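You operate a simulated robot arm through the tools that you are given. There is no shell and no other tool. Be economical: measure what you need, move in short steps, check, and stop when the job is done.

You are at the controls of a simulated two-armed robot. One attempt, no reset.

## Task
Restock the Small hook with a brown pack from the stock drawer.
Fine: take the pack of that size, print facing out; the Sold out tag moves to the Spare hook of that row; the drawer ends closed.

The check looks at the end state, three seconds after you hand in, the way a careful person would. Anything else that was tipped, shoved, dropped, spilled or broken makes it a failure.

## Robot
Two 7-joint arms with two-finger parallel grippers on one trunk, on a base that drives. Base frame: it is fixed to the floor where the robot stands at the start and does not move with it; the origin is under the middle of the robot, x ahead of it, y to its left, z up. Readings come in cm, rad, newtons and seconds.
The left shoulder is at the start at [6, 14.3, 86.1], the right one opposite. Places, roughly: spare ring hook [80, -30, 150]; stock drawer [70, -200, 60]; hook [80, -20, 150]; brown pack [75, -150, 50]. Payload 1.57 kg a hand.
Tool frame (each hand has its own): the origin (TCP) lies between the finger pads and is the grasp point; the fingertips stand 3 cm ahead of it; z points along the fingers, y is the line along which they close. Largest opening 11 cm; finger width 2.4, thickness 1.2; the body of the gripper, 4.8 by 11.2 cm, starts 7.8 cm behind the TCP.
Orientation is that of the tool frame in the base frame, as a unit quaternion [x, y, z, w]. With the fingers straight down and closing along the base's y, the tool's x points along the base's -x, its y along +y and its z along -z.

## Interface
- The arms move only by the tool nudge_tool. It takes "left_deltas", "right_deltas" or both (then of equal length, played together; a hand with none holds still); each is a list of rows, each a list of 3 entries, a list of its own where there are three numbers: the opening, from 0 (shut) to 1 (fully open), then the shift along the tool's x, y, z in units of 25 mm (1.0 is 25 mm), then the turn, a rotation vector about the tool's x, y, z in units of 8 degrees (1.0 is 8 degrees). In form: [[gripper, [tx, ty, tz], [wx, wy, wz]], ...]. A call has 1 to 20 rows; each row shifts and turns the commanded pose from where the row before left it, along the tool's axes as they then stand. A call with a number of a shift or a turn outside -1 to 1 is refused whole. Rows are played at 5 a second. More than 5 cm and 0.15 rad between two rows, or a gripper value outside its range, and nothing of the call is played. A pose out of reach is approached as far as the arm can. The call stops where the force on the tool passes 40 N (or 10 N more than at its start, if that is more) or the arm is blocked; 0.2 s more then pass. Each finger travels about 4.5 cm/s and halts on what it meets, pressing with about 22 N; the grip force reading is that of the motor and also rises with nothing between the fingers. The clock runs only during rows and for 0.2 s after the last one: add rows that do not move to give the fingers time. It gives the time, the measured TCP pose, the force on the tool (base axes), the opening and the grip force at its end, in the units of the frame above (readings bear some noise).
- Cameras (640 x 400 px; columns grow to the right, rows downward): "scene" is now at [6.29, -0.04, 150.37]; the picture's right is [-0.00, -1.00, 0.00], its down [-0.46, 0.00, -0.89] and it looks along [0.89, -0.00, -0.46] (base axes); focal length 255 px, centre (320, 200). "left" rides on the left gripper at [7, -1.6, -14.1] in its tool frame; the picture's right is [0.23, 0.97, 0.00], its down [-0.86, 0.20, -0.48] and it looks along [-0.47, 0.11, 0.88] (tool axes); focal length 222 px, centre (320, 200). "right" rides on the right gripper at [7, 1.6, -14.1] in its tool frame; the picture's right is [-0.23, 0.97, 0.00], its down [-0.86, -0.20, -0.48] and it looks along [-0.47, -0.11, 0.88] (tool axes); focal length 222 px, centre (320, 200). There is no depth. A picture from a camera that has moved, and an enlarged one, comes with that camera's place and axes in the base frame and with its lens.
- camera(camera): a new picture of that camera. It takes no simulated time.
- slide_trunk(by): slides the trunk up (or, below 0, down) by that many cm; the arms and the scene camera ride with it, the base frame stays. It gives what a move gives, with no picture.
- base_move(legs): drives the robot by 1 to 6 legs, each [ahead, left, turn to the left] in cm, cm and rad, along the robot's own axes; the way and the turn of a leg run together, so that a leg with both is an arc; at most 150 cm and 3.142 rad a leg. The arms and the cameras ride along, it lands a little off, and it stops where it bumps. It gives what a move gives.
- aim_head(pan, tilt): turns the head with the scene camera to pan (to the left, within 1.501 rad either way) and tilt (down, from -0.506 to 1.204), counted from straight ahead of the robot. It gives what a move gives.
- enlarge(camera, box): a new picture of the part [left, top, right, bottom] of that camera's present view, enlarged. It takes no simulated time.
- hand_in(): hands the job in; it is judged then, once.

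Go step by step. Nothing tells you exact positions but the pictures and the camera data: compare them with the known pose of the tool, close in by small moves and look again before you grip or let go. The budget is 120 turns and 108 pictures, counting those below and the enlarged ones. Unless the task says otherwise, let go and move clear before handing in, and close with one line.

The tools are called by a JSON object that holds its "name" and its "arguments". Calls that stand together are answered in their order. nudge_tool: Moves the arms, as the interface text tells. Its arguments: {"type":"object","properties":{"left_deltas":{"type":"array","items":{"type":"array"}},"right_deltas":{"type":"array","items":{"type":"array"}}},"required":[]} The other tools are called the same way: slide_trunk (by) slides the trunk up or down; base_move (legs) drives the base; aim_head (pan, tilt) turns the head that bears the scene camera; camera (camera) takes a picture; enlarge (camera, box) takes an enlarged picture of a part of a camera's view; hand_in () hands the job in.

At the start:

```text
time_s: 0.0
left_ee_pos: [43.84, 23.67, 99.98]
left_tool_rot: [0.001, 1.0, 0.0, 0.0]
left_contact_force: [-0.6, 0.0, 0.0]
left_grip_width: 11.01
left_grip_force: 0.0
right_ee_pos: [57.17, -28.39, 99.98]
right_tool_rot: [0.0, 1.0, 0.0, 0.0]
right_contact_force: [0.3, 0.4, 0.5]
right_grip_width: 11.0
right_grip_force: 0.1
trunk travel left (down, up): [-46.0, 13.0]
robot x, y, heading: [-0.14, 0.24, 0.002]
head pan, tilt: [-0.003, 0.473]
```

scene: 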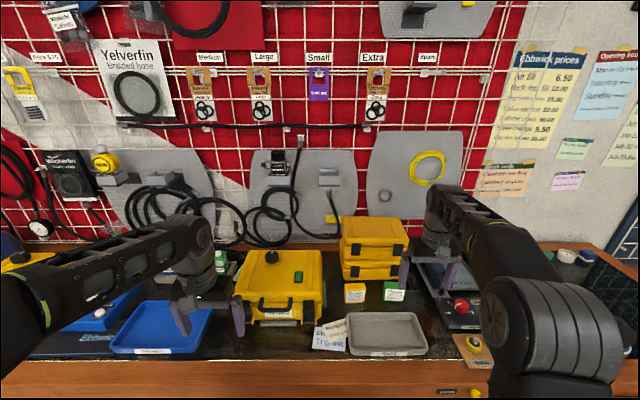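
right: 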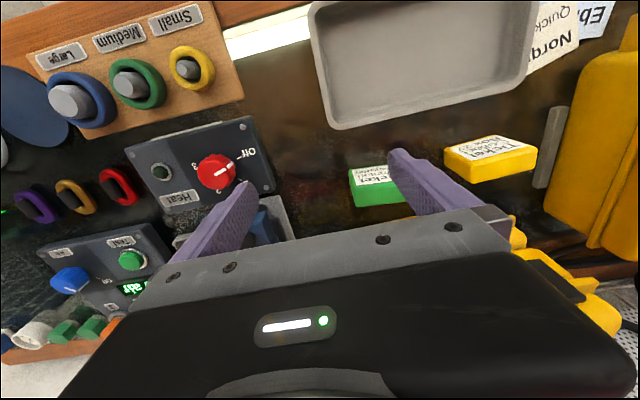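
left: 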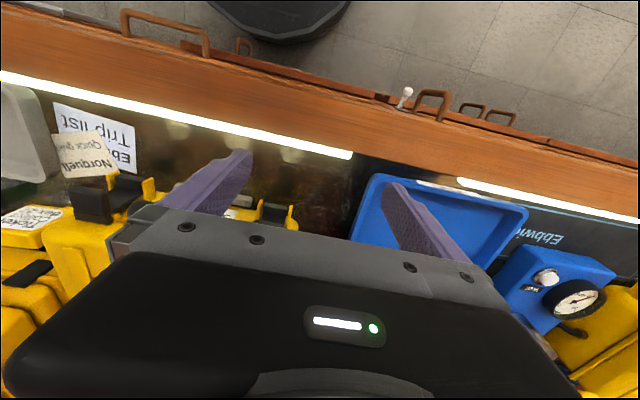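

I see a pegboard with hooks labelled Medium, Large, Small, Extra, Spare; a purple tag hangs on Small. I look closer at the row and at the bench front.

{"name": "enlarge", "arguments": {"camera": "scene", "box": [170, 40, 490, 140]}}

{"name": "aim_head", "arguments": {"pan": -1.0, "tilt": 0.6}}

{"name": "camera", "arguments": {"camera": "scene"}}

```text
2.00 times, centred on (330, 90) of scene
camera zoom: at [6.29, -0.04, 150.37], right [0.0, -1.0, 0.0], down [-0.46, 0.0, -0.89], along [0.89, 0.0, -0.46], focal length 509 px, centre (300, 420)
```

zoom: 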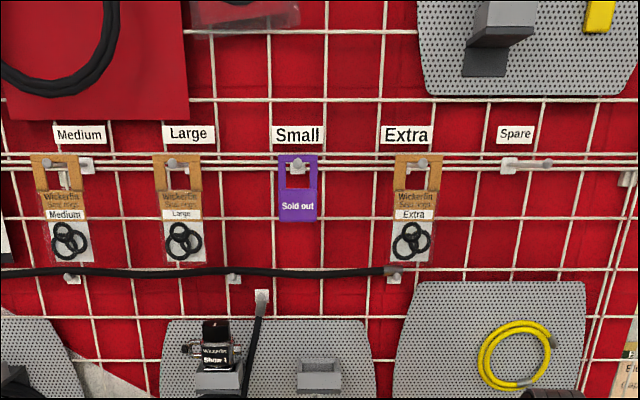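

```text
time_s: 1.3
left_ee_pos: [43.91, 23.61, 100.0]
left_tool_rot: [0.0, 1.0, 0.0, 0.0]
left_contact_force: [-0.1, 1.3, 0.4]
left_grip_width: 11.0
left_grip_force: 0.0
right_ee_pos: [57.21, -28.4, 99.98]
right_tool_rot: [0.0, 1.0, 0.0, -0.001]
right_contact_force: [-0.2, -1.3, -0.1]
right_grip_width: 11.0
right_grip_force: 0.1
trunk travel left (down, up): [-46.0, 13.0]
robot x, y, heading: [0.05, -0.05, 0.0]
head pan, tilt: [-1.0, 0.6]
```

```text
103 pictures are left
camera scene: at [1.92, -7.44, 149.23], right [-0.84, -0.54, 0.0], down [-0.31, 0.48, -0.83], along [0.45, -0.69, -0.56], focal length 255 px, centre (320, 200)
```

scene: 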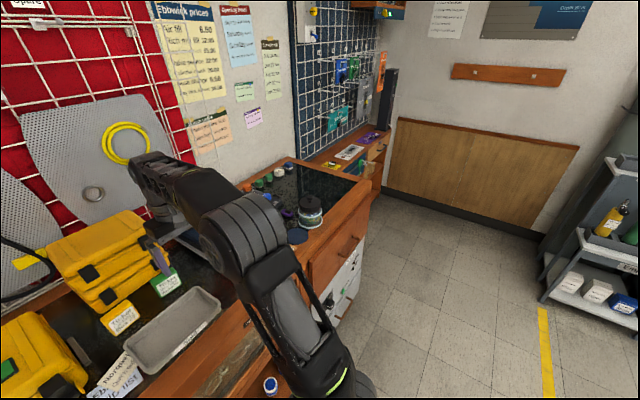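

The stock drawer is further to the right, by the blue panel. I back up a little and strafe right, then look.

{"name": "base_move", "arguments": {"legs": [[-30, 0, 0], [0, -110, 0]]}}

{"name": "aim_head", "arguments": {"pan": -0.5, "tilt": 0.6}}

{"name": "camera", "arguments": {"camera": "scene"}}

```text
time_s: 8.6
left_ee_pos: [13.03, -87.88, 99.96]
left_tool_rot: [0.013, 1.0, 0.0, 0.0]
left_contact_force: [0.7, -0.8, 0.1]
left_grip_width: 11.0
left_grip_force: 0.0
right_ee_pos: [25.18, -140.29, 99.86]
right_tool_rot: [0.013, 1.0, -0.001, 0.0]
right_contact_force: [0.0, -0.8, 0.0]
right_grip_width: 10.99
right_grip_force: 0.1
trunk travel left (down, up): [-46.0, 13.0]
robot x, y, heading: [-31.17, -110.18, -0.023]
head pan, tilt: [-1.0, 0.6]
```

```text
time_s: 9.5
left_ee_pos: [13.03, -87.87, 99.95]
left_tool_rot: [0.013, 1.0, 0.001, 0.0]
left_contact_force: [-0.4, -0.3, -0.3]
left_grip_width: 10.99
left_grip_force: 0.1
right_ee_pos: [24.95, -140.31, 99.93]
right_tool_rot: [0.013, 1.0, 0.001, 0.001]
right_contact_force: [-0.4, -0.4, -0.1]
right_grip_width: 11.0
right_grip_force: 0.1
trunk travel left (down, up): [-46.0, 13.0]
robot x, y, heading: [-31.23, -110.37, -0.026]
head pan, tilt: [-0.499, 0.6]
```

```text
102 pictures are left
camera scene: at [-26.58, -114.72, 149.23], right [-0.5, -0.86, 0.0], down [-0.49, 0.28, -0.83], along [0.71, -0.41, -0.56], focal length 255 px, centre (320, 200)
```

scene: 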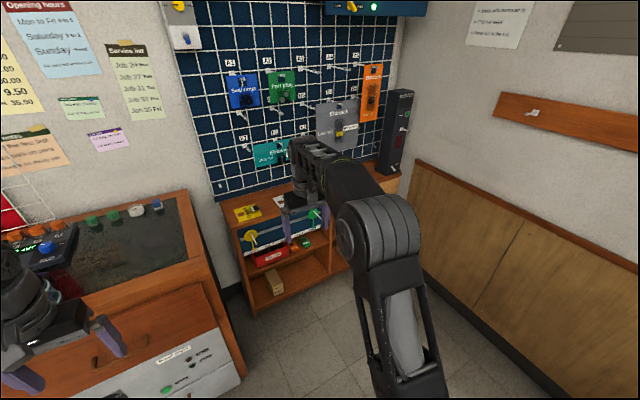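

The arm blocks the right cabinet. I shift right another ~50 cm and look straight at it.

{"name": "base_move", "arguments": {"legs": [[0, -50, 0.026]]}}

{"name": "aim_head", "arguments": {"pan": 0.0, "tilt": 0.7}}

{"name": "camera", "arguments": {"camera": "scene"}}

```text
time_s: 12.5
left_ee_pos: [11.8, -137.36, 100.03]
left_tool_rot: [-0.001, 1.0, 0.0, 0.0]
left_contact_force: [0.1, -0.2, 0.4]
left_grip_width: 10.99
left_grip_force: 0.1
right_ee_pos: [25.29, -189.43, 99.91]
right_tool_rot: [-0.001, 1.0, 0.001, -0.001]
right_contact_force: [-0.1, 0.0, 0.4]
right_grip_width: 10.98
right_grip_force: 0.2
trunk travel left (down, up): [-46.0, 13.0]
robot x, y, heading: [-31.93, -161.02, 0.002]
head pan, tilt: [-0.499, 0.6]
```

```text
time_s: 13.4
left_ee_pos: [11.82, -137.24, 100.02]
left_tool_rot: [-0.002, 1.0, 0.0, 0.001]
left_contact_force: [0.4, 0.3, -1.0]
left_grip_width: 11.0
left_grip_force: 0.1
right_ee_pos: [25.31, -189.39, 100.14]
right_tool_rot: [0.0, 1.0, 0.0, 0.0]
right_contact_force: [-1.1, -0.1, 0.1]
right_grip_width: 10.96
right_grip_force: 0.2
trunk travel left (down, up): [-46.0, 13.0]
robot x, y, heading: [-32.05, -160.85, 0.007]
head pan, tilt: [0.0, 0.7]
```

```text
101 pictures are left
camera scene: at [-26.33, -161.12, 148.37], right [0.0, -1.0, 0.0], down [-0.64, 0.0, -0.77], along [0.77, 0.0, -0.64], focal length 255 px, centre (320, 200)
```

scene: 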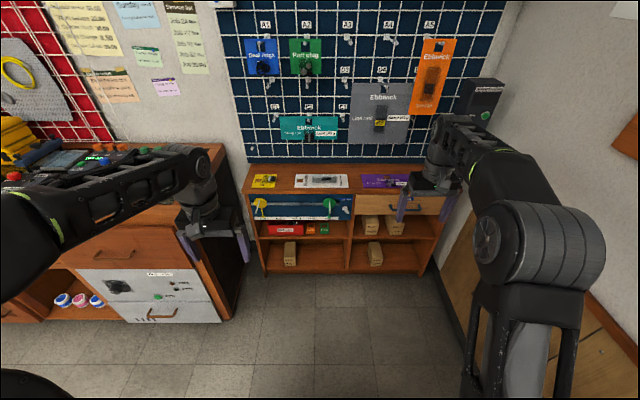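

A low cabinet with a wooden drawer at its right end is in view; I enlarge it.

{"name": "enlarge", "arguments": {"camera": "scene", "box": [240, 160, 460, 298]}}

{"name": "camera", "arguments": {"camera": "right"}}

{"name": "camera", "arguments": {"camera": "left"}}

```text
2.90 times, centred on (350, 229) of scene
camera zoom: at [-26.33, -161.12, 148.37], right [0.0, -1.0, 0.0], down [-0.64, 0.0, -0.77], along [0.77, 0.0, -0.64], focal length 738 px, centre (233, 116)
```

zoom: 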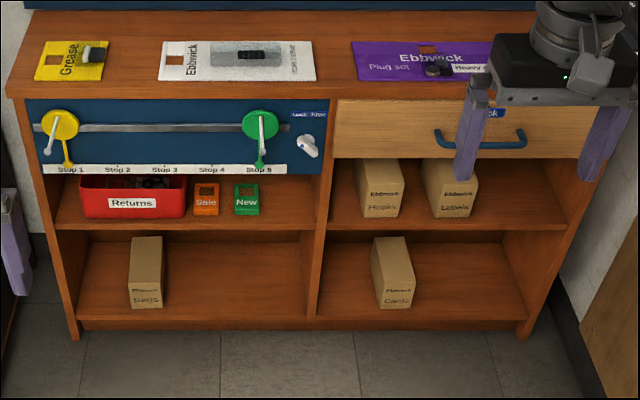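

```text
99 pictures are left
camera right: at [18.33, -187.81, 114.22], right [0.22, 0.97, 0.0], down [0.86, -0.2, 0.48], along [0.47, -0.11, -0.88], focal length 222 px, centre (320, 200)
```

right: 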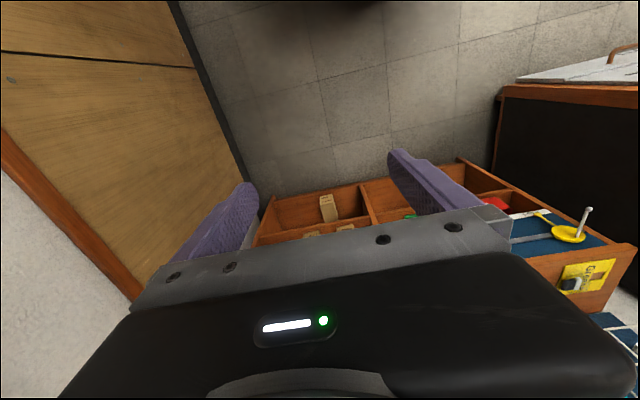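

```text
98 pictures are left
camera left: at [5.01, -139.03, 114.17], right [-0.23, 0.97, 0.0], down [0.85, 0.2, 0.48], along [0.47, 0.11, -0.88], focal length 222 px, centre (320, 200)
```

left: 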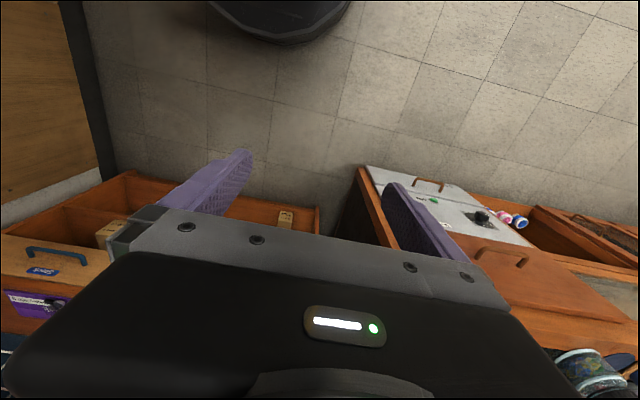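

The drawer marked Stock (blue handle about [72, -204, 60]) sits beside a panel with a Lock/Free lever and slide stops. I drive closer for a better look.

{"name": "base_move", "arguments": {"legs": [[15, -24, -0.007]]}}

{"name": "enlarge", "arguments": {"camera": "scene", "box": [200, 160, 440, 310]}}

```text
time_s: 15.4
left_ee_pos: [27.18, -161.59, 100.01]
left_tool_rot: [0.001, 1.0, 0.0, 0.0]
left_contact_force: [-0.2, -0.5, 0.2]
left_grip_width: 10.99
left_grip_force: 0.0
right_ee_pos: [40.44, -213.73, 99.9]
right_tool_rot: [0.001, 1.0, 0.0, 0.0]
right_contact_force: [-0.4, -0.1, 0.0]
right_grip_width: 10.98
right_grip_force: 0.0
trunk travel left (down, up): [-46.0, 13.0]
robot x, y, heading: [-16.91, -184.64, -0.002]
head pan, tilt: [0.0, 0.7]
```

```text
2.67 times, centred on (320, 235) of scene
camera zoom: at [-11.08, -185.12, 148.36], right [0.0, -1.0, 0.0], down [-0.64, 0.0, -0.76], along [0.76, 0.0, -0.64], focal length 679 px, centre (320, 107)
```

zoom: 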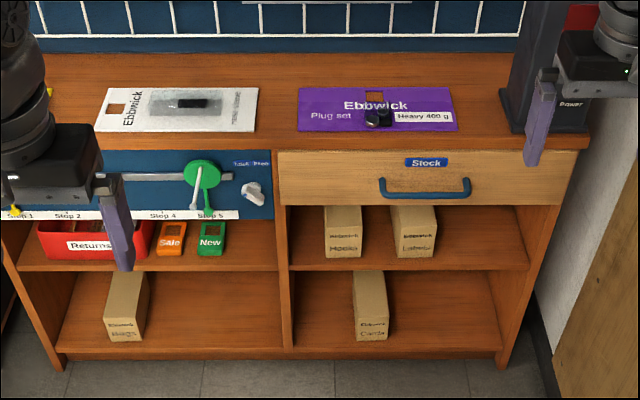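

Handle triangulates to about [68, -203, 63]. I turn the right hand to point ahead (12 short rows), lower the trunk some, and look with its camera.

{"name": "nudge_tool", "arguments": {"right_deltas": [[1, [0, 0, 0], [0, -1, 0]], [1, [0, 0, 0], [0, -1, 0]], [1, [0, 0, 0], [0, -1, 0]], [1, [0, 0, 0], [0, -1, 0]], [1, [0, 0, 0], [0, -1, 0]], [1, [0, 0, 0], [0, -1, 0]], [1, [0, 0, 0], [0, -1, 0]], [1, [0, 0, 0], [0, -1, 0]], [1, [0, 0, 0], [0, -1, 0]], [1, [0, 0, 0], [0, -1, 0]], [1, [0, 0, 0], [0, -1, 0]], [1, [0, 0, 0], [0, -0.25, 0]], [1, [0, 0, 0], [0, 0, 0]]]}}

{"name": "slide_trunk", "arguments": {"by": -20}}

{"name": "camera", "arguments": {"camera": "right"}}

{"name": "camera", "arguments": {"camera": "scene"}}

```text
time_s: 18.2
left_ee_pos: [26.65, -159.65, 99.28]
left_tool_rot: [0.006, 1.0, -0.01, 0.002]
left_contact_force: [0.1, -0.8, -0.2]
left_grip_width: 10.98
left_grip_force: 0.1
right_ee_pos: [38.97, -214.01, 100.36]
right_tool_rot: [0.009, 0.774, -0.045, 0.631]
right_contact_force: [0.0, -0.6, -0.4]
right_grip_width: 11.0
right_grip_force: 0.1
right hand out of reach, approached as far as the arm can: row 8, 9, 10
trunk travel left (down, up): [-46.0, 13.0]
robot x, y, heading: [-17.4, -184.82, -0.012]
head pan, tilt: [0.0, 0.7]
```

```text
time_s: 20.4
left_ee_pos: [27.25, -159.49, 79.66]
left_tool_rot: [-0.001, 1.0, -0.01, 0.001]
left_contact_force: [-0.2, -0.7, 0.3]
left_grip_width: 11.0
left_grip_force: 0.0
right_ee_pos: [40.29, -213.54, 80.93]
right_tool_rot: [-0.005, 0.775, -0.046, 0.63]
right_contact_force: [0.0, 0.6, -0.2]
right_grip_width: 10.97
right_grip_force: 0.1
trunk travel left (down, up): [-26.0, 33.0]
robot x, y, heading: [-16.63, -184.55, 0.001]
head pan, tilt: [0.0, 0.7]
```

```text
96 pictures are left
camera right: at [25.14, -211.45, 76.92], right [0.1, 0.98, 0.15], down [-0.3, -0.11, 0.95], along [0.95, -0.14, 0.29], focal length 222 px, centre (320, 200)
```

right: 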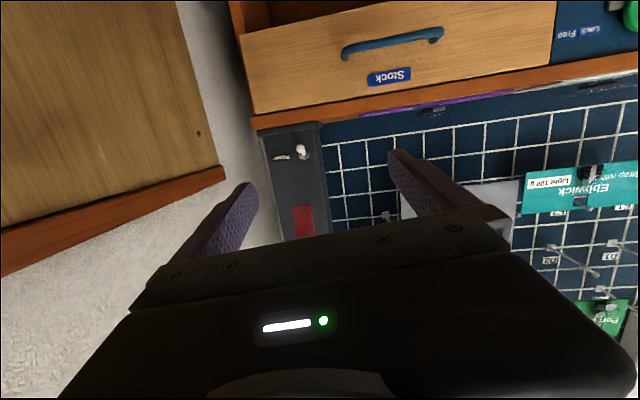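

```text
95 pictures are left
camera scene: at [-11.05, -181.72, 128.42], right [0.0, -1.0, 0.02], down [-0.64, -0.02, -0.77], along [0.77, -0.01, -0.64], focal length 255 px, centre (320, 200)
```

scene: 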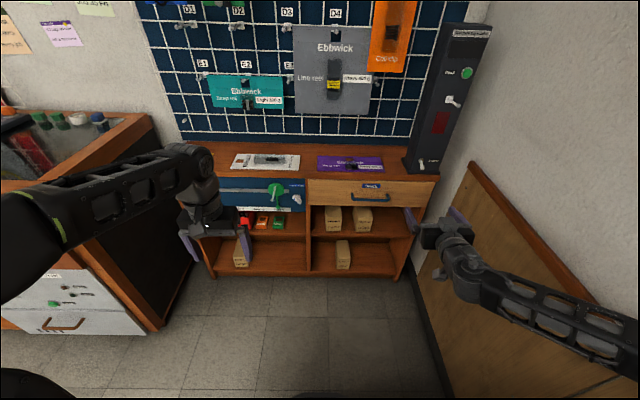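

Handle now at about [65.5, -203, 66]. I finish levelling the right hand, pull it back a bit and roll it 90° so the fingers close vertically.

{"name": "nudge_tool", "arguments": {"right_deltas": [[1, [0, 0, -1], [0, -0.75, 0]], [1, [0, 0, -1], [0, -0.75, 0]], [1, [0, 0, -1], [0, 0, 1]], [1, [0, 0, -1], [0, 0, 1]], [1, [0, 0, 0], [0, 0, 1]], [1, [0, 0, 0], [0, 0, 1]], [1, [0, 0, 0], [0, 0, 1]], [1, [0, 0, 0], [0, 0, 1]], [1, [0, 0, 0], [0, 0, 1]], [1, [0, 0, 0], [0, 0, 1]], [1, [0, 0, 0], [0, 0, 1]], [1, [0, 0, 0], [0, 0, 1]], [1, [0, 0, 0], [0, 0, 1]], [1, [0, 0, 0], [0, 0, 0.25]], [1, [0, 0, 0], [0, 0, 0]]]}}

{"name": "camera", "arguments": {"camera": "scene"}}

```text
time_s: 23.6
left_ee_pos: [28.6, -155.27, 79.61]
left_tool_rot: [-0.04, 0.999, -0.01, 0.0]
left_contact_force: [0.5, 0.0, -0.4]
left_grip_width: 10.98
left_grip_force: 0.0
right_ee_pos: [41.55, -212.08, 84.89]
right_tool_rot: [0.477, 0.52, 0.491, 0.511]
right_contact_force: [0.8, 0.7, 0.8]
right_grip_width: 11.0
right_grip_force: 0.2
right hand out of reach, approached as far as the arm can: row 2, 3, 4
trunk travel left (down, up): [-26.0, 33.0]
robot x, y, heading: [-13.33, -184.0, 0.084]
head pan, tilt: [0.0, 0.7]
```

```text
94 pictures are left
camera scene: at [-7.71, -179.95, 128.45], right [0.08, -1.0, 0.03], down [-0.64, -0.07, -0.76], along [0.76, 0.04, -0.64], focal length 255 px, centre (320, 200)
```

scene: 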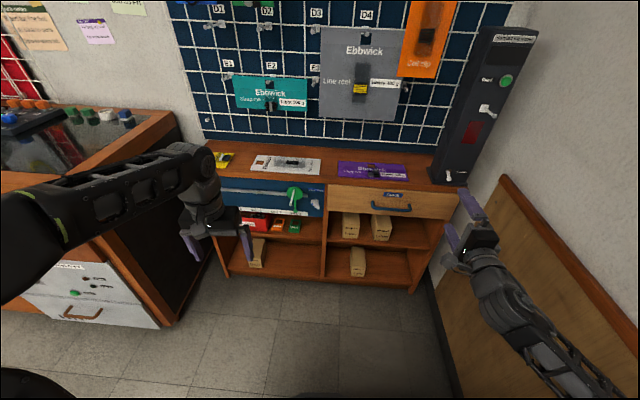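

The right elbow is pushing on the side wall, turning the base. I move the base left, away from the wall, and straighten it.

{"name": "base_move", "arguments": {"legs": [[-3, 12, 0], [0, 0, -0.084]]}}

{"name": "camera", "arguments": {"camera": "scene"}}

{"name": "camera", "arguments": {"camera": "right"}}

```text
time_s: 24.2
left_ee_pos: [28.68, -155.39, 79.7]
left_tool_rot: [-0.04, 0.999, -0.002, -0.002]
left_contact_force: [0.6, 0.6, 0.7]
left_grip_width: 11.0
left_grip_force: 0.1
right_ee_pos: [41.6, -212.31, 84.38]
right_tool_rot: [0.479, 0.521, 0.49, 0.509]
right_contact_force: [-0.7, 0.5, -0.2]
right_grip_width: 11.02
right_grip_force: 0.1
trunk travel left (down, up): [-26.0, 33.0]
robot x, y, heading: [-13.08, -182.82, 0.084]
head pan, tilt: [0.0, 0.7]
stopped in leg 1: the robot was blocked; the commanded pose is now the measured one
```

```text
93 pictures are left
camera scene: at [-7.47, -180.61, 128.36], right [0.08, -1.0, 0.01], down [-0.64, -0.06, -0.76], along [0.76, 0.05, -0.65], focal length 255 px, centre (320, 200)
```

scene: 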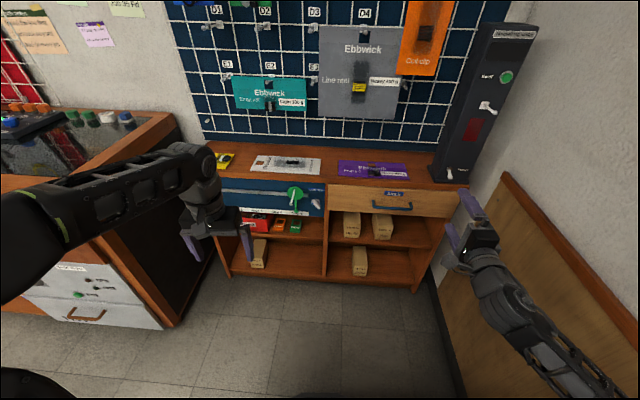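

```text
92 pictures are left
camera right: at [27.34, -205.56, 85.59], right [0.0, -0.17, 0.99], down [-0.46, -0.88, -0.15], along [0.89, -0.45, -0.08], focal length 222 px, centre (320, 200)
```

right: 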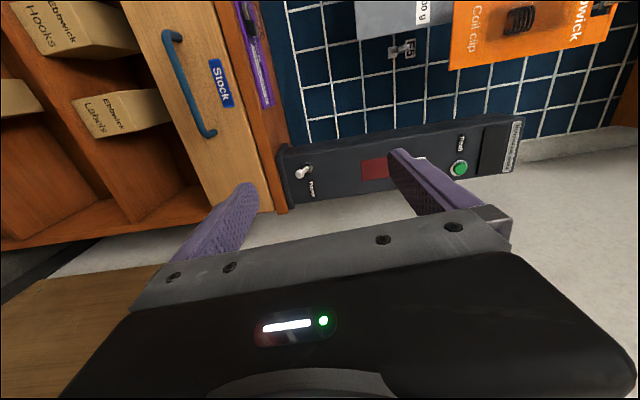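

The base move was blocked. I look to the right to find the contact.

{"name": "aim_head", "arguments": {"pan": -1.2, "tilt": 0.7}}

{"name": "camera", "arguments": {"camera": "scene"}}

{"name": "aim_head", "arguments": {"pan": 0.9, "tilt": 0.9}}

{"name": "camera", "arguments": {"camera": "scene"}}

```text
time_s: 25.6
left_ee_pos: [28.77, -155.45, 79.62]
left_tool_rot: [-0.041, 0.999, -0.004, -0.001]
left_contact_force: [-0.1, 0.7, 0.4]
left_grip_width: 10.97
left_grip_force: 0.1
right_ee_pos: [41.61, -212.35, 84.35]
right_tool_rot: [0.48, 0.519, 0.491, 0.509]
right_contact_force: [-0.6, 0.3, 0.0]
right_grip_width: 11.0
right_grip_force: 0.1
trunk travel left (down, up): [-26.0, 33.0]
robot x, y, heading: [-13.08, -182.8, 0.083]
head pan, tilt: [-1.201, 0.7]
```

```text
91 pictures are left
camera scene: at [-12.23, -188.83, 128.5], right [-0.9, -0.44, 0.01], down [-0.28, 0.57, -0.77], along [0.33, -0.7, -0.63], focal length 255 px, centre (320, 200)
```

scene: 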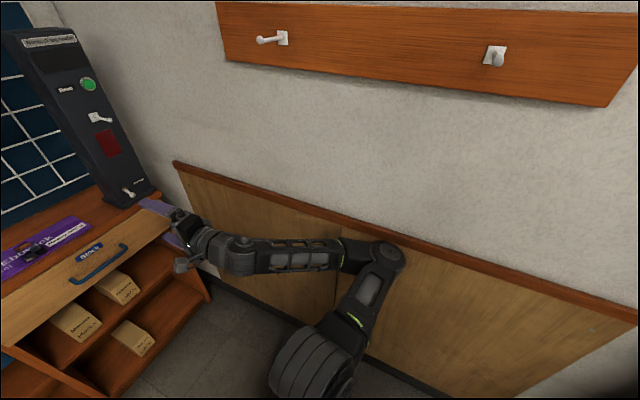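

```text
time_s: 27.6
left_ee_pos: [28.65, -155.42, 79.74]
left_tool_rot: [-0.041, 0.999, -0.004, -0.001]
left_contact_force: [-0.6, 0.7, -1.0]
left_grip_width: 10.99
left_grip_force: 0.0
right_ee_pos: [41.62, -212.3, 84.44]
right_tool_rot: [0.479, 0.519, 0.492, 0.509]
right_contact_force: [-0.1, -0.6, -0.5]
right_grip_width: 11.02
right_grip_force: 0.1
trunk travel left (down, up): [-26.0, 33.0]
robot x, y, heading: [-12.79, -182.98, 0.083]
head pan, tilt: [0.901, 0.901]
```

```text
90 pictures are left
camera scene: at [-11.81, -174.96, 126.65], right [0.83, -0.56, 0.01], down [-0.44, -0.66, -0.61], along [0.35, 0.5, -0.79], focal length 255 px, centre (320, 200)
```

scene: 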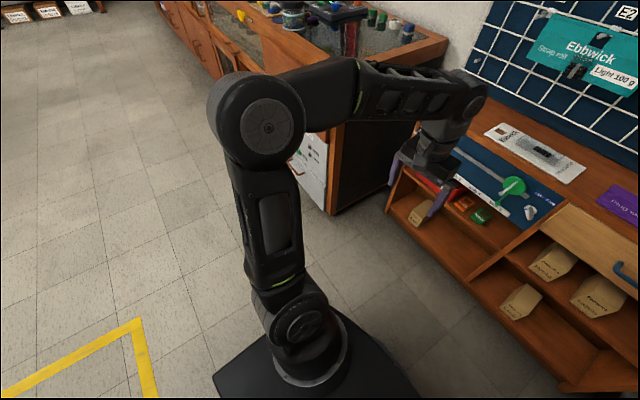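

The right elbow touches the wall panel; the floor to the left is free for some way. I try a pure left move in small steps.

{"name": "base_move", "arguments": {"legs": [[0, 5, 0], [0, 5, 0]]}}

```text
time_s: 29.1
left_ee_pos: [27.82, -146.63, 80.15]
left_tool_rot: [-0.041, 0.999, 0.005, 0.0]
left_contact_force: [0.6, -0.3, 0.4]
left_grip_width: 11.02
left_grip_force: 0.1
right_ee_pos: [40.82, -203.62, 83.91]
right_tool_rot: [0.483, 0.515, 0.498, 0.504]
right_contact_force: [-0.7, 0.3, -0.3]
right_grip_width: 11.0
right_grip_force: 0.0
trunk travel left (down, up): [-26.0, 33.0]
robot x, y, heading: [-13.87, -173.19, 0.083]
head pan, tilt: [0.901, 0.901]
```

Freed. I straighten the heading and look again.

{"name": "base_move", "arguments": {"legs": [[-3, 3, -0.083]]}}

{"name": "aim_head", "arguments": {"pan": -0.3, "tilt": 0.6}}

{"name": "camera", "arguments": {"camera": "scene"}}

{"name": "camera", "arguments": {"camera": "right"}}

```text
time_s: 30.0
left_ee_pos: [26.77, -147.44, 80.25]
left_tool_rot: [0.0, 1.0, 0.005, 0.0]
left_contact_force: [-0.1, -0.2, 0.1]
left_grip_width: 11.0
left_grip_force: 0.1
right_ee_pos: [34.83, -205.28, 83.82]
right_tool_rot: [0.504, 0.494, 0.476, 0.525]
right_contact_force: [-0.3, 0.2, -0.7]
right_grip_width: 11.0
right_grip_force: 0.1
trunk travel left (down, up): [-26.0, 33.0]
robot x, y, heading: [-16.81, -170.07, 0.0]
head pan, tilt: [0.901, 0.901]
```

```text
time_s: 31.4
left_ee_pos: [26.86, -147.52, 80.14]
left_tool_rot: [0.001, 1.0, 0.005, 0.0]
left_contact_force: [-0.8, -0.2, 0.1]
left_grip_width: 11.02
left_grip_force: 0.0
right_ee_pos: [34.87, -205.21, 83.85]
right_tool_rot: [0.505, 0.494, 0.475, 0.524]
right_contact_force: [-0.3, -0.4, -0.7]
right_grip_width: 10.97
right_grip_force: 0.1
trunk travel left (down, up): [-26.0, 33.0]
robot x, y, heading: [-17.12, -170.16, -0.003]
head pan, tilt: [-0.3, 0.6]
```

```text
89 pictures are left
camera scene: at [-11.55, -172.92, 129.23], right [-0.3, -0.96, 0.0], down [-0.54, 0.17, -0.82], along [0.79, -0.24, -0.57], focal length 255 px, centre (320, 200)
```

scene: 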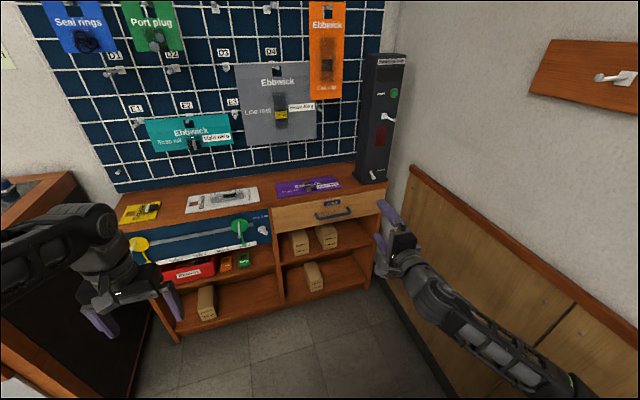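

```text
88 pictures are left
camera right: at [21.24, -197.42, 85.27], right [-0.01, -0.19, 0.98], down [-0.53, -0.83, -0.17], along [0.85, -0.52, -0.09], focal length 222 px, centre (320, 200)
```

right: 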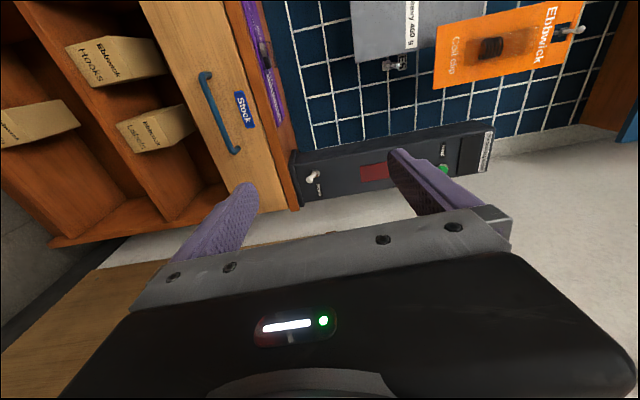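

Handle confirmed at about [65.5, -203, 66]. I lower the right hand to that height and centre it, then drive ahead 20 cm.

{"name": "nudge_tool", "arguments": {"right_deltas": [[1, [0.3, -1, 0], [0, 0, 0]], [1, [0.3, -1, 0], [0, 0, 0]], [1, [0.3, -1, 0], [0, 0, 0]], [1, [0.3, -1, 0], [0, 0.43, 0]], [1, [0.2, -1, 0], [0, 0, 0]], [1, [0.2, -1, 0], [0, 0, 0]], [1, [0, -1, 0], [0, 0, 0]], [1, [0, -0.15, 0], [0, 0, 0]], [1, [0, 0, 0], [0, 0, 0]]]}}

{"name": "base_move", "arguments": {"legs": [[19, 0, 0]]}}

{"name": "camera", "arguments": {"camera": "right"}}

{"name": "camera", "arguments": {"camera": "scene"}}

```text
time_s: 33.4
left_ee_pos: [26.74, -147.56, 80.05]
left_tool_rot: [0.001, 1.0, 0.005, -0.001]
left_contact_force: [0.2, -0.1, 0.3]
left_grip_width: 10.98
left_grip_force: 0.0
right_ee_pos: [34.16, -207.18, 80.84]
right_tool_rot: [0.491, 0.513, 0.489, 0.506]
right_contact_force: [1.0, 0.3, 0.3]
right_grip_width: 11.02
right_grip_force: 0.1
right hand out of reach, approached as far as the arm can: row 1, 2, 3, 4, 5, 6, 7, 8
trunk travel left (down, up): [-26.0, 33.0]
robot x, y, heading: [-17.01, -170.66, -0.002]
head pan, tilt: [-0.3, 0.6]
```

```text
time_s: 34.9
left_ee_pos: [45.32, -147.44, 80.13]
left_tool_rot: [0.0, 1.0, 0.005, 0.0]
left_contact_force: [-0.5, 0.9, -0.1]
left_grip_width: 11.0
left_grip_force: 0.0
right_ee_pos: [52.74, -207.0, 80.8]
right_tool_rot: [0.49, 0.512, 0.49, 0.508]
right_contact_force: [0.6, -0.1, -0.6]
right_grip_width: 11.0
right_grip_force: 0.1
trunk travel left (down, up): [-26.0, 33.0]
robot x, y, heading: [1.45, -170.41, 0.002]
head pan, tilt: [-0.3, 0.6]
```

```text
87 pictures are left
camera right: at [38.71, -200.06, 82.37], right [0.01, -0.19, 0.98], down [-0.47, -0.86, -0.16], along [0.88, -0.46, -0.1], focal length 222 px, centre (320, 200)
```

right: 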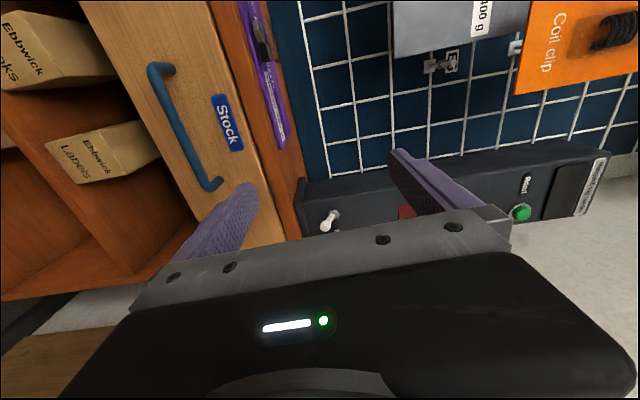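

```text
86 pictures are left
camera scene: at [7.07, -172.92, 129.23], right [-0.3, -0.96, 0.0], down [-0.54, 0.17, -0.83], along [0.79, -0.24, -0.56], focal length 255 px, centre (320, 200)
```

scene: 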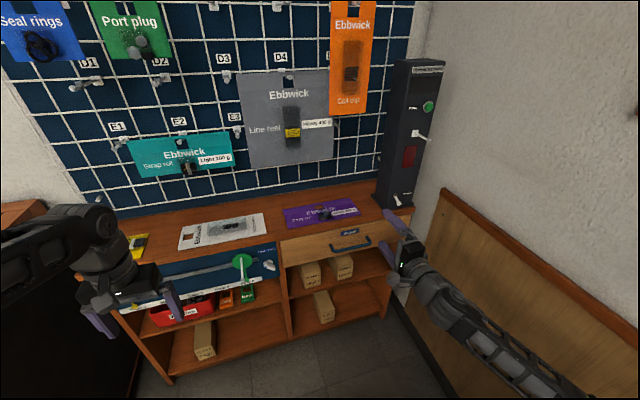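

The arm cannot lower in this posture, but the trunk can. I slide it 14.8 cm down, shift left 4 cm and check.

{"name": "slide_trunk", "arguments": {"by": -14.8}}

{"name": "base_move", "arguments": {"legs": [[0, 4, 0]]}}

{"name": "camera", "arguments": {"camera": "right"}}

{"name": "camera", "arguments": {"camera": "scene"}}

```text
time_s: 36.6
left_ee_pos: [45.28, -147.45, 65.38]
left_tool_rot: [0.0, 1.0, 0.005, 0.0]
left_contact_force: [0.0, 0.3, -1.1]
left_grip_width: 11.02
left_grip_force: 0.0
right_ee_pos: [52.82, -207.09, 66.11]
right_tool_rot: [0.491, 0.512, 0.49, 0.507]
right_contact_force: [0.2, -0.7, -0.8]
right_grip_width: 11.0
right_grip_force: 0.1
trunk travel left (down, up): [-11.2, 47.8]
robot x, y, heading: [1.42, -170.46, 0.005]
head pan, tilt: [-0.3, 0.6]
```

```text
time_s: 37.5
left_ee_pos: [45.27, -143.37, 65.36]
left_tool_rot: [0.0, 1.0, 0.005, 0.0]
left_contact_force: [-0.4, -0.5, 0.8]
left_grip_width: 10.99
left_grip_force: 0.1
right_ee_pos: [52.73, -203.03, 65.99]
right_tool_rot: [0.49, 0.512, 0.49, 0.507]
right_contact_force: [0.2, -1.5, -0.4]
right_grip_width: 11.02
right_grip_force: 0.1
trunk travel left (down, up): [-11.2, 47.8]
robot x, y, heading: [1.55, -166.28, 0.002]
head pan, tilt: [-0.3, 0.6]
```

```text
85 pictures are left
camera right: at [38.72, -196.06, 67.56], right [0.01, -0.19, 0.98], down [-0.47, -0.87, -0.16], along [0.88, -0.46, -0.1], focal length 222 px, centre (320, 200)
```

right: 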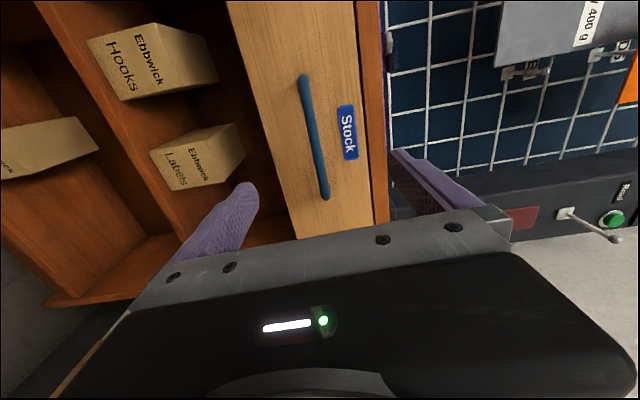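

```text
84 pictures are left
camera scene: at [7.07, -168.94, 114.43], right [-0.29, -0.96, 0.0], down [-0.54, 0.17, -0.83], along [0.79, -0.24, -0.56], focal length 255 px, centre (320, 200)
```

scene: 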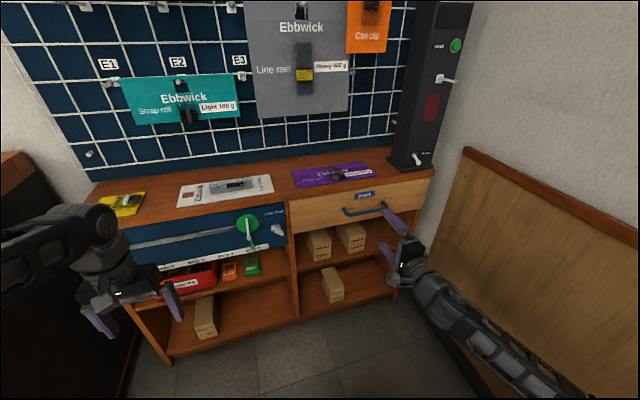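

The bar is at about z 65.3, centred between the open fingers. I drive 11 cm ahead and look.

{"name": "base_move", "arguments": {"legs": [[11, 0, 0]]}}

{"name": "camera", "arguments": {"camera": "right"}}

```text
time_s: 38.7
left_ee_pos: [56.48, -143.47, 65.38]
left_tool_rot: [0.001, 1.0, 0.005, 0.0]
left_contact_force: [0.0, -0.4, -0.1]
left_grip_width: 11.01
left_grip_force: 0.1
right_ee_pos: [63.9, -203.16, 66.01]
right_tool_rot: [0.491, 0.512, 0.489, 0.507]
right_contact_force: [1.1, 0.0, -0.2]
right_grip_width: 10.98
right_grip_force: 0.2
trunk travel left (down, up): [-11.2, 47.8]
robot x, y, heading: [12.83, -166.5, 0.002]
head pan, tilt: [-0.3, 0.6]
```

```text
83 pictures are left
camera right: at [49.81, -196.14, 67.57], right [0.01, -0.19, 0.98], down [-0.48, -0.86, -0.16], along [0.88, -0.47, -0.1], focal length 222 px, centre (320, 200)
```

right: 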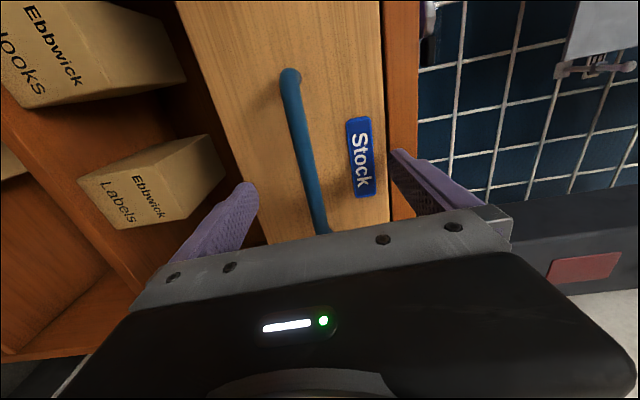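

Still a few cm short of the bar; I advance 2.5 cm more.

{"name": "base_move", "arguments": {"legs": [[2.5, 0, 0]]}}

{"name": "camera", "arguments": {"camera": "right"}}

{"name": "enlarge", "arguments": {"camera": "scene", "box": [300, 150, 480, 262]}}

```text
time_s: 39.5
left_ee_pos: [57.84, -143.52, 65.33]
left_tool_rot: [0.002, 1.0, 0.006, -0.001]
left_contact_force: [0.6, -0.7, -0.1]
left_grip_width: 11.02
left_grip_force: 0.1
right_ee_pos: [65.03, -203.17, 66.08]
right_tool_rot: [0.49, 0.511, 0.49, 0.508]
right_contact_force: [-10.0, 0.6, -1.2]
right_grip_width: 10.82
right_grip_force: 0.1
trunk travel left (down, up): [-11.2, 47.8]
robot x, y, heading: [14.37, -166.0, -0.004]
head pan, tilt: [-0.3, 0.6]
stopped in leg 1: the force on the tool passed its limit (the readings are from after the stop); the commanded pose is now the measured one
```

```text
82 pictures are left
camera right: at [50.87, -196.12, 67.64], right [0.0, -0.19, 0.98], down [-0.48, -0.86, -0.16], along [0.88, -0.47, -0.09], focal length 222 px, centre (320, 200)
```

right: 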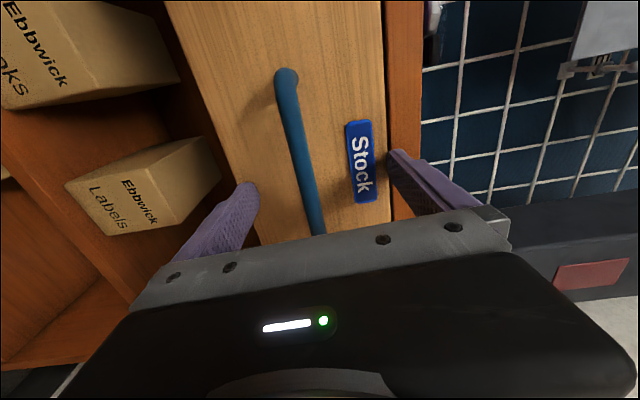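

```text
3.56 times, centred on (390, 206) of scene
camera zoom: at [19.56, -168.97, 114.43], right [-0.3, -0.95, 0.0], down [-0.54, 0.17, -0.83], along [0.79, -0.25, -0.56], focal length 905 px, centre (71, 179)
```

zoom: 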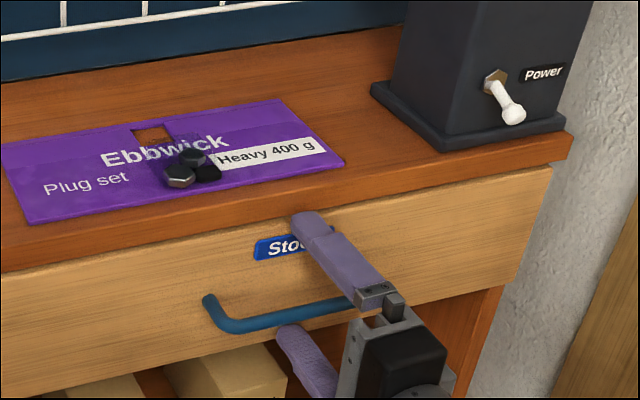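

The upper finger touched the cabinet's edge. I back off slightly and half close, then check.

{"name": "base_move", "arguments": {"legs": [[-1, 0, 0]]}}

{"name": "nudge_tool", "arguments": {"right_deltas": [[0.45, [0, 0, 0], [0, 0, 0]], [0.45, [0, 0, 0], [0, 0, 0]], [0.45, [0, 0, 0], [0, 0, 0]], [0.45, [0, 0, 0], [0, 0, 0]]]}}

{"name": "enlarge", "arguments": {"camera": "scene", "box": [300, 150, 480, 262]}}

{"name": "camera", "arguments": {"camera": "right"}}

```text
time_s: 40.3
left_ee_pos: [56.92, -143.46, 65.26]
left_tool_rot: [0.001, 1.0, 0.006, 0.0]
left_contact_force: [0.0, -0.3, 0.8]
left_grip_width: 10.99
left_grip_force: 0.0
right_ee_pos: [64.09, -203.08, 66.13]
right_tool_rot: [0.49, 0.512, 0.49, 0.508]
right_contact_force: [-0.2, -0.6, 0.5]
right_grip_width: 11.0
right_grip_force: 0.0
trunk travel left (down, up): [-11.2, 47.8]
robot x, y, heading: [13.33, -166.5, -0.004]
head pan, tilt: [-0.3, 0.6]
```

```text
time_s: 41.3
left_ee_pos: [56.91, -143.48, 65.3]
left_tool_rot: [0.001, 1.0, 0.006, -0.001]
left_contact_force: [1.2, -0.1, 0.1]
left_grip_width: 11.01
left_grip_force: 0.1
right_ee_pos: [64.06, -203.18, 66.09]
right_tool_rot: [0.49, 0.512, 0.49, 0.508]
right_contact_force: [-0.8, 0.4, 0.7]
right_grip_width: 4.97
right_grip_force: 0.1
trunk travel left (down, up): [-11.2, 47.8]
robot x, y, heading: [13.07, -166.79, -0.01]
head pan, tilt: [-0.3, 0.6]
```

```text
3.56 times, centred on (390, 206) of scene
camera zoom: at [18.64, -168.96, 114.43], right [-0.3, -0.95, 0.0], down [-0.54, 0.17, -0.83], along [0.79, -0.25, -0.56], focal length 905 px, centre (71, 179)
```

zoom: 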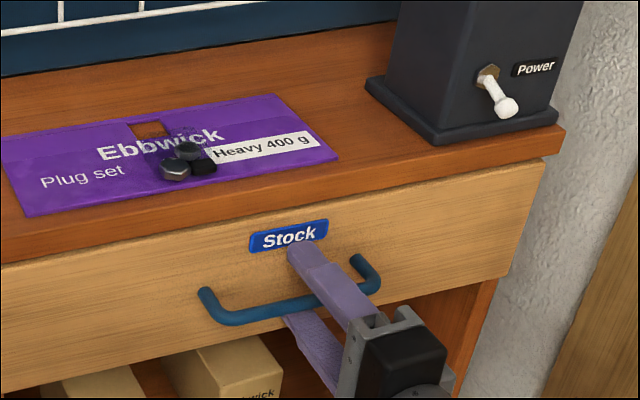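

```text
79 pictures are left
camera right: at [49.96, -196.12, 67.63], right [0.0, -0.19, 0.98], down [-0.48, -0.86, -0.16], along [0.88, -0.47, -0.09], focal length 222 px, centre (320, 200)
```

right: 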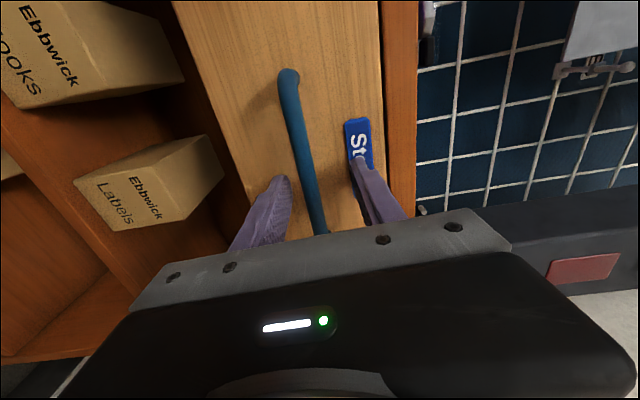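

The fingers straddle the bar. I close on it, then pull 3 cm back as a test.

{"name": "nudge_tool", "arguments": {"right_deltas": [[0.1, [0, 0, 0], [0, 0, 0]], [0, [0, 0, 0], [0, 0, 0]], [0, [0, 0, 0], [0, 0, 0]], [0, [0, 0, 0], [0, 0, 0]], [0, [0, 0, 0], [0, 0, 0]]]}}

{"name": "base_move", "arguments": {"legs": [[-4, 0, 0]]}}

{"name": "camera", "arguments": {"camera": "scene"}}

```text
time_s: 42.3
left_ee_pos: [57.07, -143.56, 65.3]
left_tool_rot: [0.002, 1.0, 0.006, -0.002]
left_contact_force: [0.1, 0.1, 0.1]
left_grip_width: 11.0
left_grip_force: 0.0
right_ee_pos: [64.06, -203.14, 65.5]
right_tool_rot: [0.498, 0.512, 0.488, 0.502]
right_contact_force: [-1.4, 0.8, -11.5]
right_grip_width: 1.23
right_grip_force: 21.7
trunk travel left (down, up): [-11.2, 47.8]
robot x, y, heading: [12.9, -165.88, -0.003]
head pan, tilt: [-0.3, 0.6]
stopped in row 5 (right hand): the force on the tool passed its limit (the readings are from after the stop); the commanded pose is now the measured one
```

```text
time_s: 43.2
left_ee_pos: [53.13, -143.57, 65.32]
left_tool_rot: [0.002, 1.0, 0.006, -0.002]
left_contact_force: [-0.5, -1.2, 0.5]
left_grip_width: 10.99
left_grip_force: 0.0
right_ee_pos: [60.03, -203.15, 65.49]
right_tool_rot: [0.497, 0.513, 0.489, 0.502]
right_contact_force: [-0.9, 3.4, -22.8]
right_grip_width: 1.23
right_grip_force: 29.3
trunk travel left (down, up): [-11.2, 47.8]
robot x, y, heading: [9.25, -166.53, -0.009]
head pan, tilt: [-0.3, 0.6]
```

```text
78 pictures are left
camera scene: at [14.74, -169.02, 114.41], right [-0.3, -0.95, 0.0], down [-0.54, 0.17, -0.82], along [0.79, -0.25, -0.57], focal length 255 px, centre (320, 200)
```

scene: 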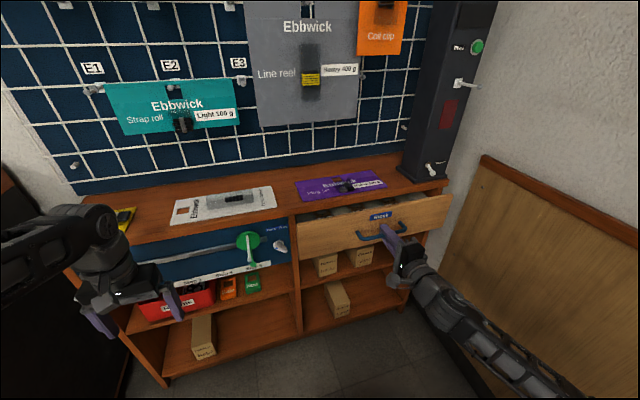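

The drawer opens. I pull another 12 cm and look inside.

{"name": "base_move", "arguments": {"legs": [[-6, 0, 0], [-6, 0, 0]]}}

{"name": "camera", "arguments": {"camera": "scene"}}

```text
time_s: 44.7
left_ee_pos: [41.12, -143.52, 65.39]
left_tool_rot: [0.003, 1.0, 0.006, -0.001]
left_contact_force: [-0.7, -0.3, -1.2]
left_grip_width: 11.0
left_grip_force: 0.0
right_ee_pos: [48.05, -203.16, 65.42]
right_tool_rot: [0.497, 0.512, 0.489, 0.502]
right_contact_force: [-1.2, -5.3, -11.8]
right_grip_width: 1.22
right_grip_force: 30.0
trunk travel left (down, up): [-11.2, 47.8]
robot x, y, heading: [-2.99, -166.34, -0.003]
head pan, tilt: [-0.3, 0.6]
```

```text
77 pictures are left
camera scene: at [2.76, -168.97, 114.42], right [-0.3, -0.95, 0.0], down [-0.54, 0.17, -0.82], along [0.79, -0.25, -0.57], focal length 255 px, centre (320, 200)
```

scene: 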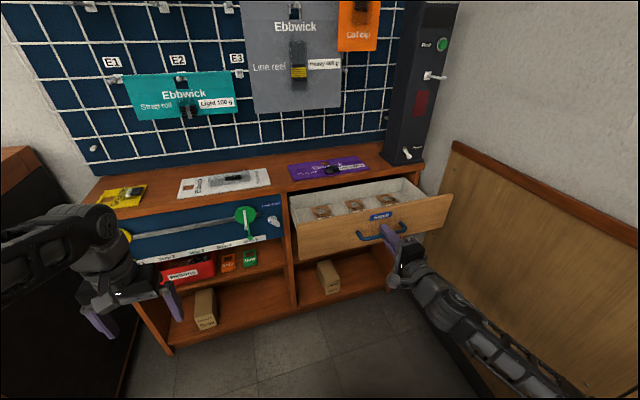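

Packs are visible. I open up to 5 cm more, then enlarge.

{"name": "base_move", "arguments": {"legs": [[-5, 0, 0]]}}

{"name": "enlarge", "arguments": {"camera": "scene", "box": [270, 160, 470, 285]}}

```text
time_s: 45.6
left_ee_pos: [36.34, -143.45, 65.27]
left_tool_rot: [0.003, 1.0, 0.006, 0.0]
left_contact_force: [-0.2, 1.1, -0.4]
left_grip_width: 11.0
left_grip_force: 0.1
right_ee_pos: [43.26, -203.1, 65.54]
right_tool_rot: [0.497, 0.511, 0.489, 0.503]
right_contact_force: [0.2, -3.9, -5.7]
right_grip_width: 1.2
right_grip_force: 29.2
trunk travel left (down, up): [-11.2, 47.8]
robot x, y, heading: [-8.11, -166.11, -0.005]
head pan, tilt: [-0.3, 0.6]
```

```text
3.20 times, centred on (370, 222) of scene
camera zoom: at [-2.17, -168.91, 114.43], right [-0.3, -0.95, 0.0], down [-0.54, 0.17, -0.82], along [0.79, -0.25, -0.57], focal length 815 px, centre (160, 128)
```

zoom: 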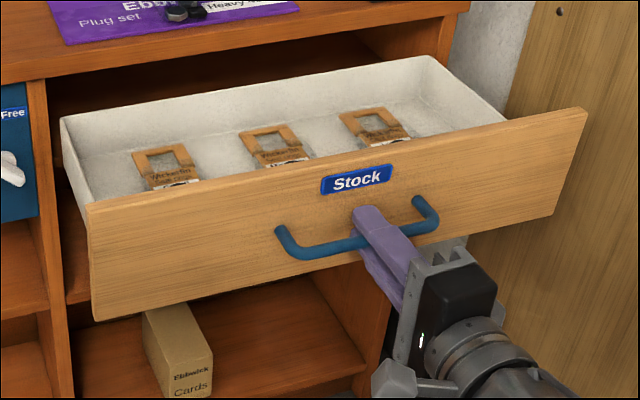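

The drawer is open ~21 cm with three packs lying flat. I release the handle, back off and raise the trunk to read them.

{"name": "nudge_tool", "arguments": {"right_deltas": [[0.4, [0, 0, 0], [0, 0, 0]], [0.4, [0, 0, 0], [0, 0, 0]], [0.4, [0, 0, 0], [0, 0, 0]], [0.4, [0, 0, 0], [0, 0, 0]]]}}

{"name": "base_move", "arguments": {"legs": [[-12, 0, 0]]}}

{"name": "slide_trunk", "arguments": {"by": 34}}

{"name": "aim_head", "arguments": {"pan": -0.5, "tilt": 0.85}}

{"name": "camera", "arguments": {"camera": "scene"}}

```text
time_s: 46.6
left_ee_pos: [36.14, -143.46, 65.28]
left_tool_rot: [0.002, 1.0, 0.006, -0.001]
left_contact_force: [-0.6, -0.2, 0.6]
left_grip_width: 11.01
left_grip_force: 0.1
right_ee_pos: [43.28, -203.18, 65.57]
right_tool_rot: [0.497, 0.512, 0.488, 0.503]
right_contact_force: [-0.2, 0.5, 0.4]
right_grip_width: 4.39
right_grip_force: 0.2
trunk travel left (down, up): [-11.2, 47.8]
robot x, y, heading: [-7.86, -166.17, -0.007]
head pan, tilt: [-0.3, 0.6]
```

```text
time_s: 47.9
left_ee_pos: [24.17, -143.7, 65.3]
left_tool_rot: [0.005, 1.0, 0.005, -0.001]
left_contact_force: [0.0, -0.1, 1.5]
left_grip_width: 11.0
left_grip_force: 0.0
right_ee_pos: [30.9, -203.32, 65.6]
right_tool_rot: [0.499, 0.51, 0.487, 0.505]
right_contact_force: [-0.5, 0.1, -0.2]
right_grip_width: 4.4
right_grip_force: 0.1
trunk travel left (down, up): [-11.2, 47.8]
robot x, y, heading: [-19.99, -165.67, -0.011]
head pan, tilt: [-0.3, 0.6]
```

```text
time_s: 51.2
left_ee_pos: [24.03, -143.6, 99.37]
left_tool_rot: [0.005, 1.0, 0.005, 0.0]
left_contact_force: [0.8, -0.2, 0.2]
left_grip_width: 11.02
left_grip_force: 0.2
right_ee_pos: [30.71, -203.3, 99.55]
right_tool_rot: [0.499, 0.51, 0.487, 0.504]
right_contact_force: [-0.5, 0.3, 0.2]
right_grip_width: 4.44
right_grip_force: 0.1
trunk travel left (down, up): [-45.2, 13.8]
robot x, y, heading: [-19.94, -165.6, -0.012]
head pan, tilt: [-0.3, 0.6]
```

```text
time_s: 52.0
left_ee_pos: [24.19, -143.6, 99.32]
left_tool_rot: [0.005, 1.0, 0.007, -0.001]
left_contact_force: [0.1, 0.5, 1.0]
left_grip_width: 11.01
left_grip_force: 0.0
right_ee_pos: [30.72, -203.35, 99.64]
right_tool_rot: [0.498, 0.51, 0.487, 0.504]
right_contact_force: [0.4, -0.5, 0.0]
right_grip_width: 4.37
right_grip_force: 0.0
trunk travel left (down, up): [-45.2, 13.8]
robot x, y, heading: [-19.88, -166.59, -0.01]
head pan, tilt: [-0.499, 0.85]
```

```text
75 pictures are left
camera scene: at [-16.03, -169.91, 146.35], right [-0.49, -0.87, 0.0], down [-0.66, 0.37, -0.66], along [0.58, -0.32, -0.75], focal length 255 px, centre (320, 200)
```

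scene: 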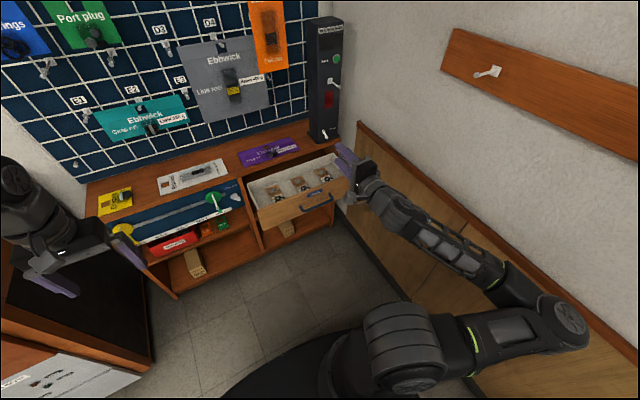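

{"name": "enlarge", "arguments": {"camera": "scene", "box": [235, 145, 355, 220]}}

```text
5.33 times, centred on (295, 182) of scene
camera zoom: at [-16.03, -169.91, 146.35], right [-0.49, -0.87, 0.0], down [-0.66, 0.37, -0.66], along [0.58, -0.32, -0.75], focal length 1358 px, centre (453, 293)
```

zoom: 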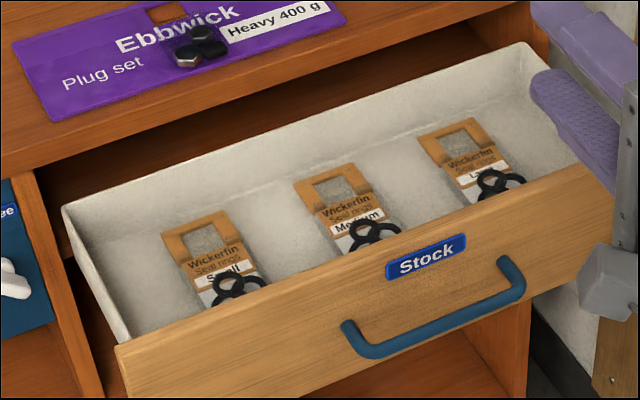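

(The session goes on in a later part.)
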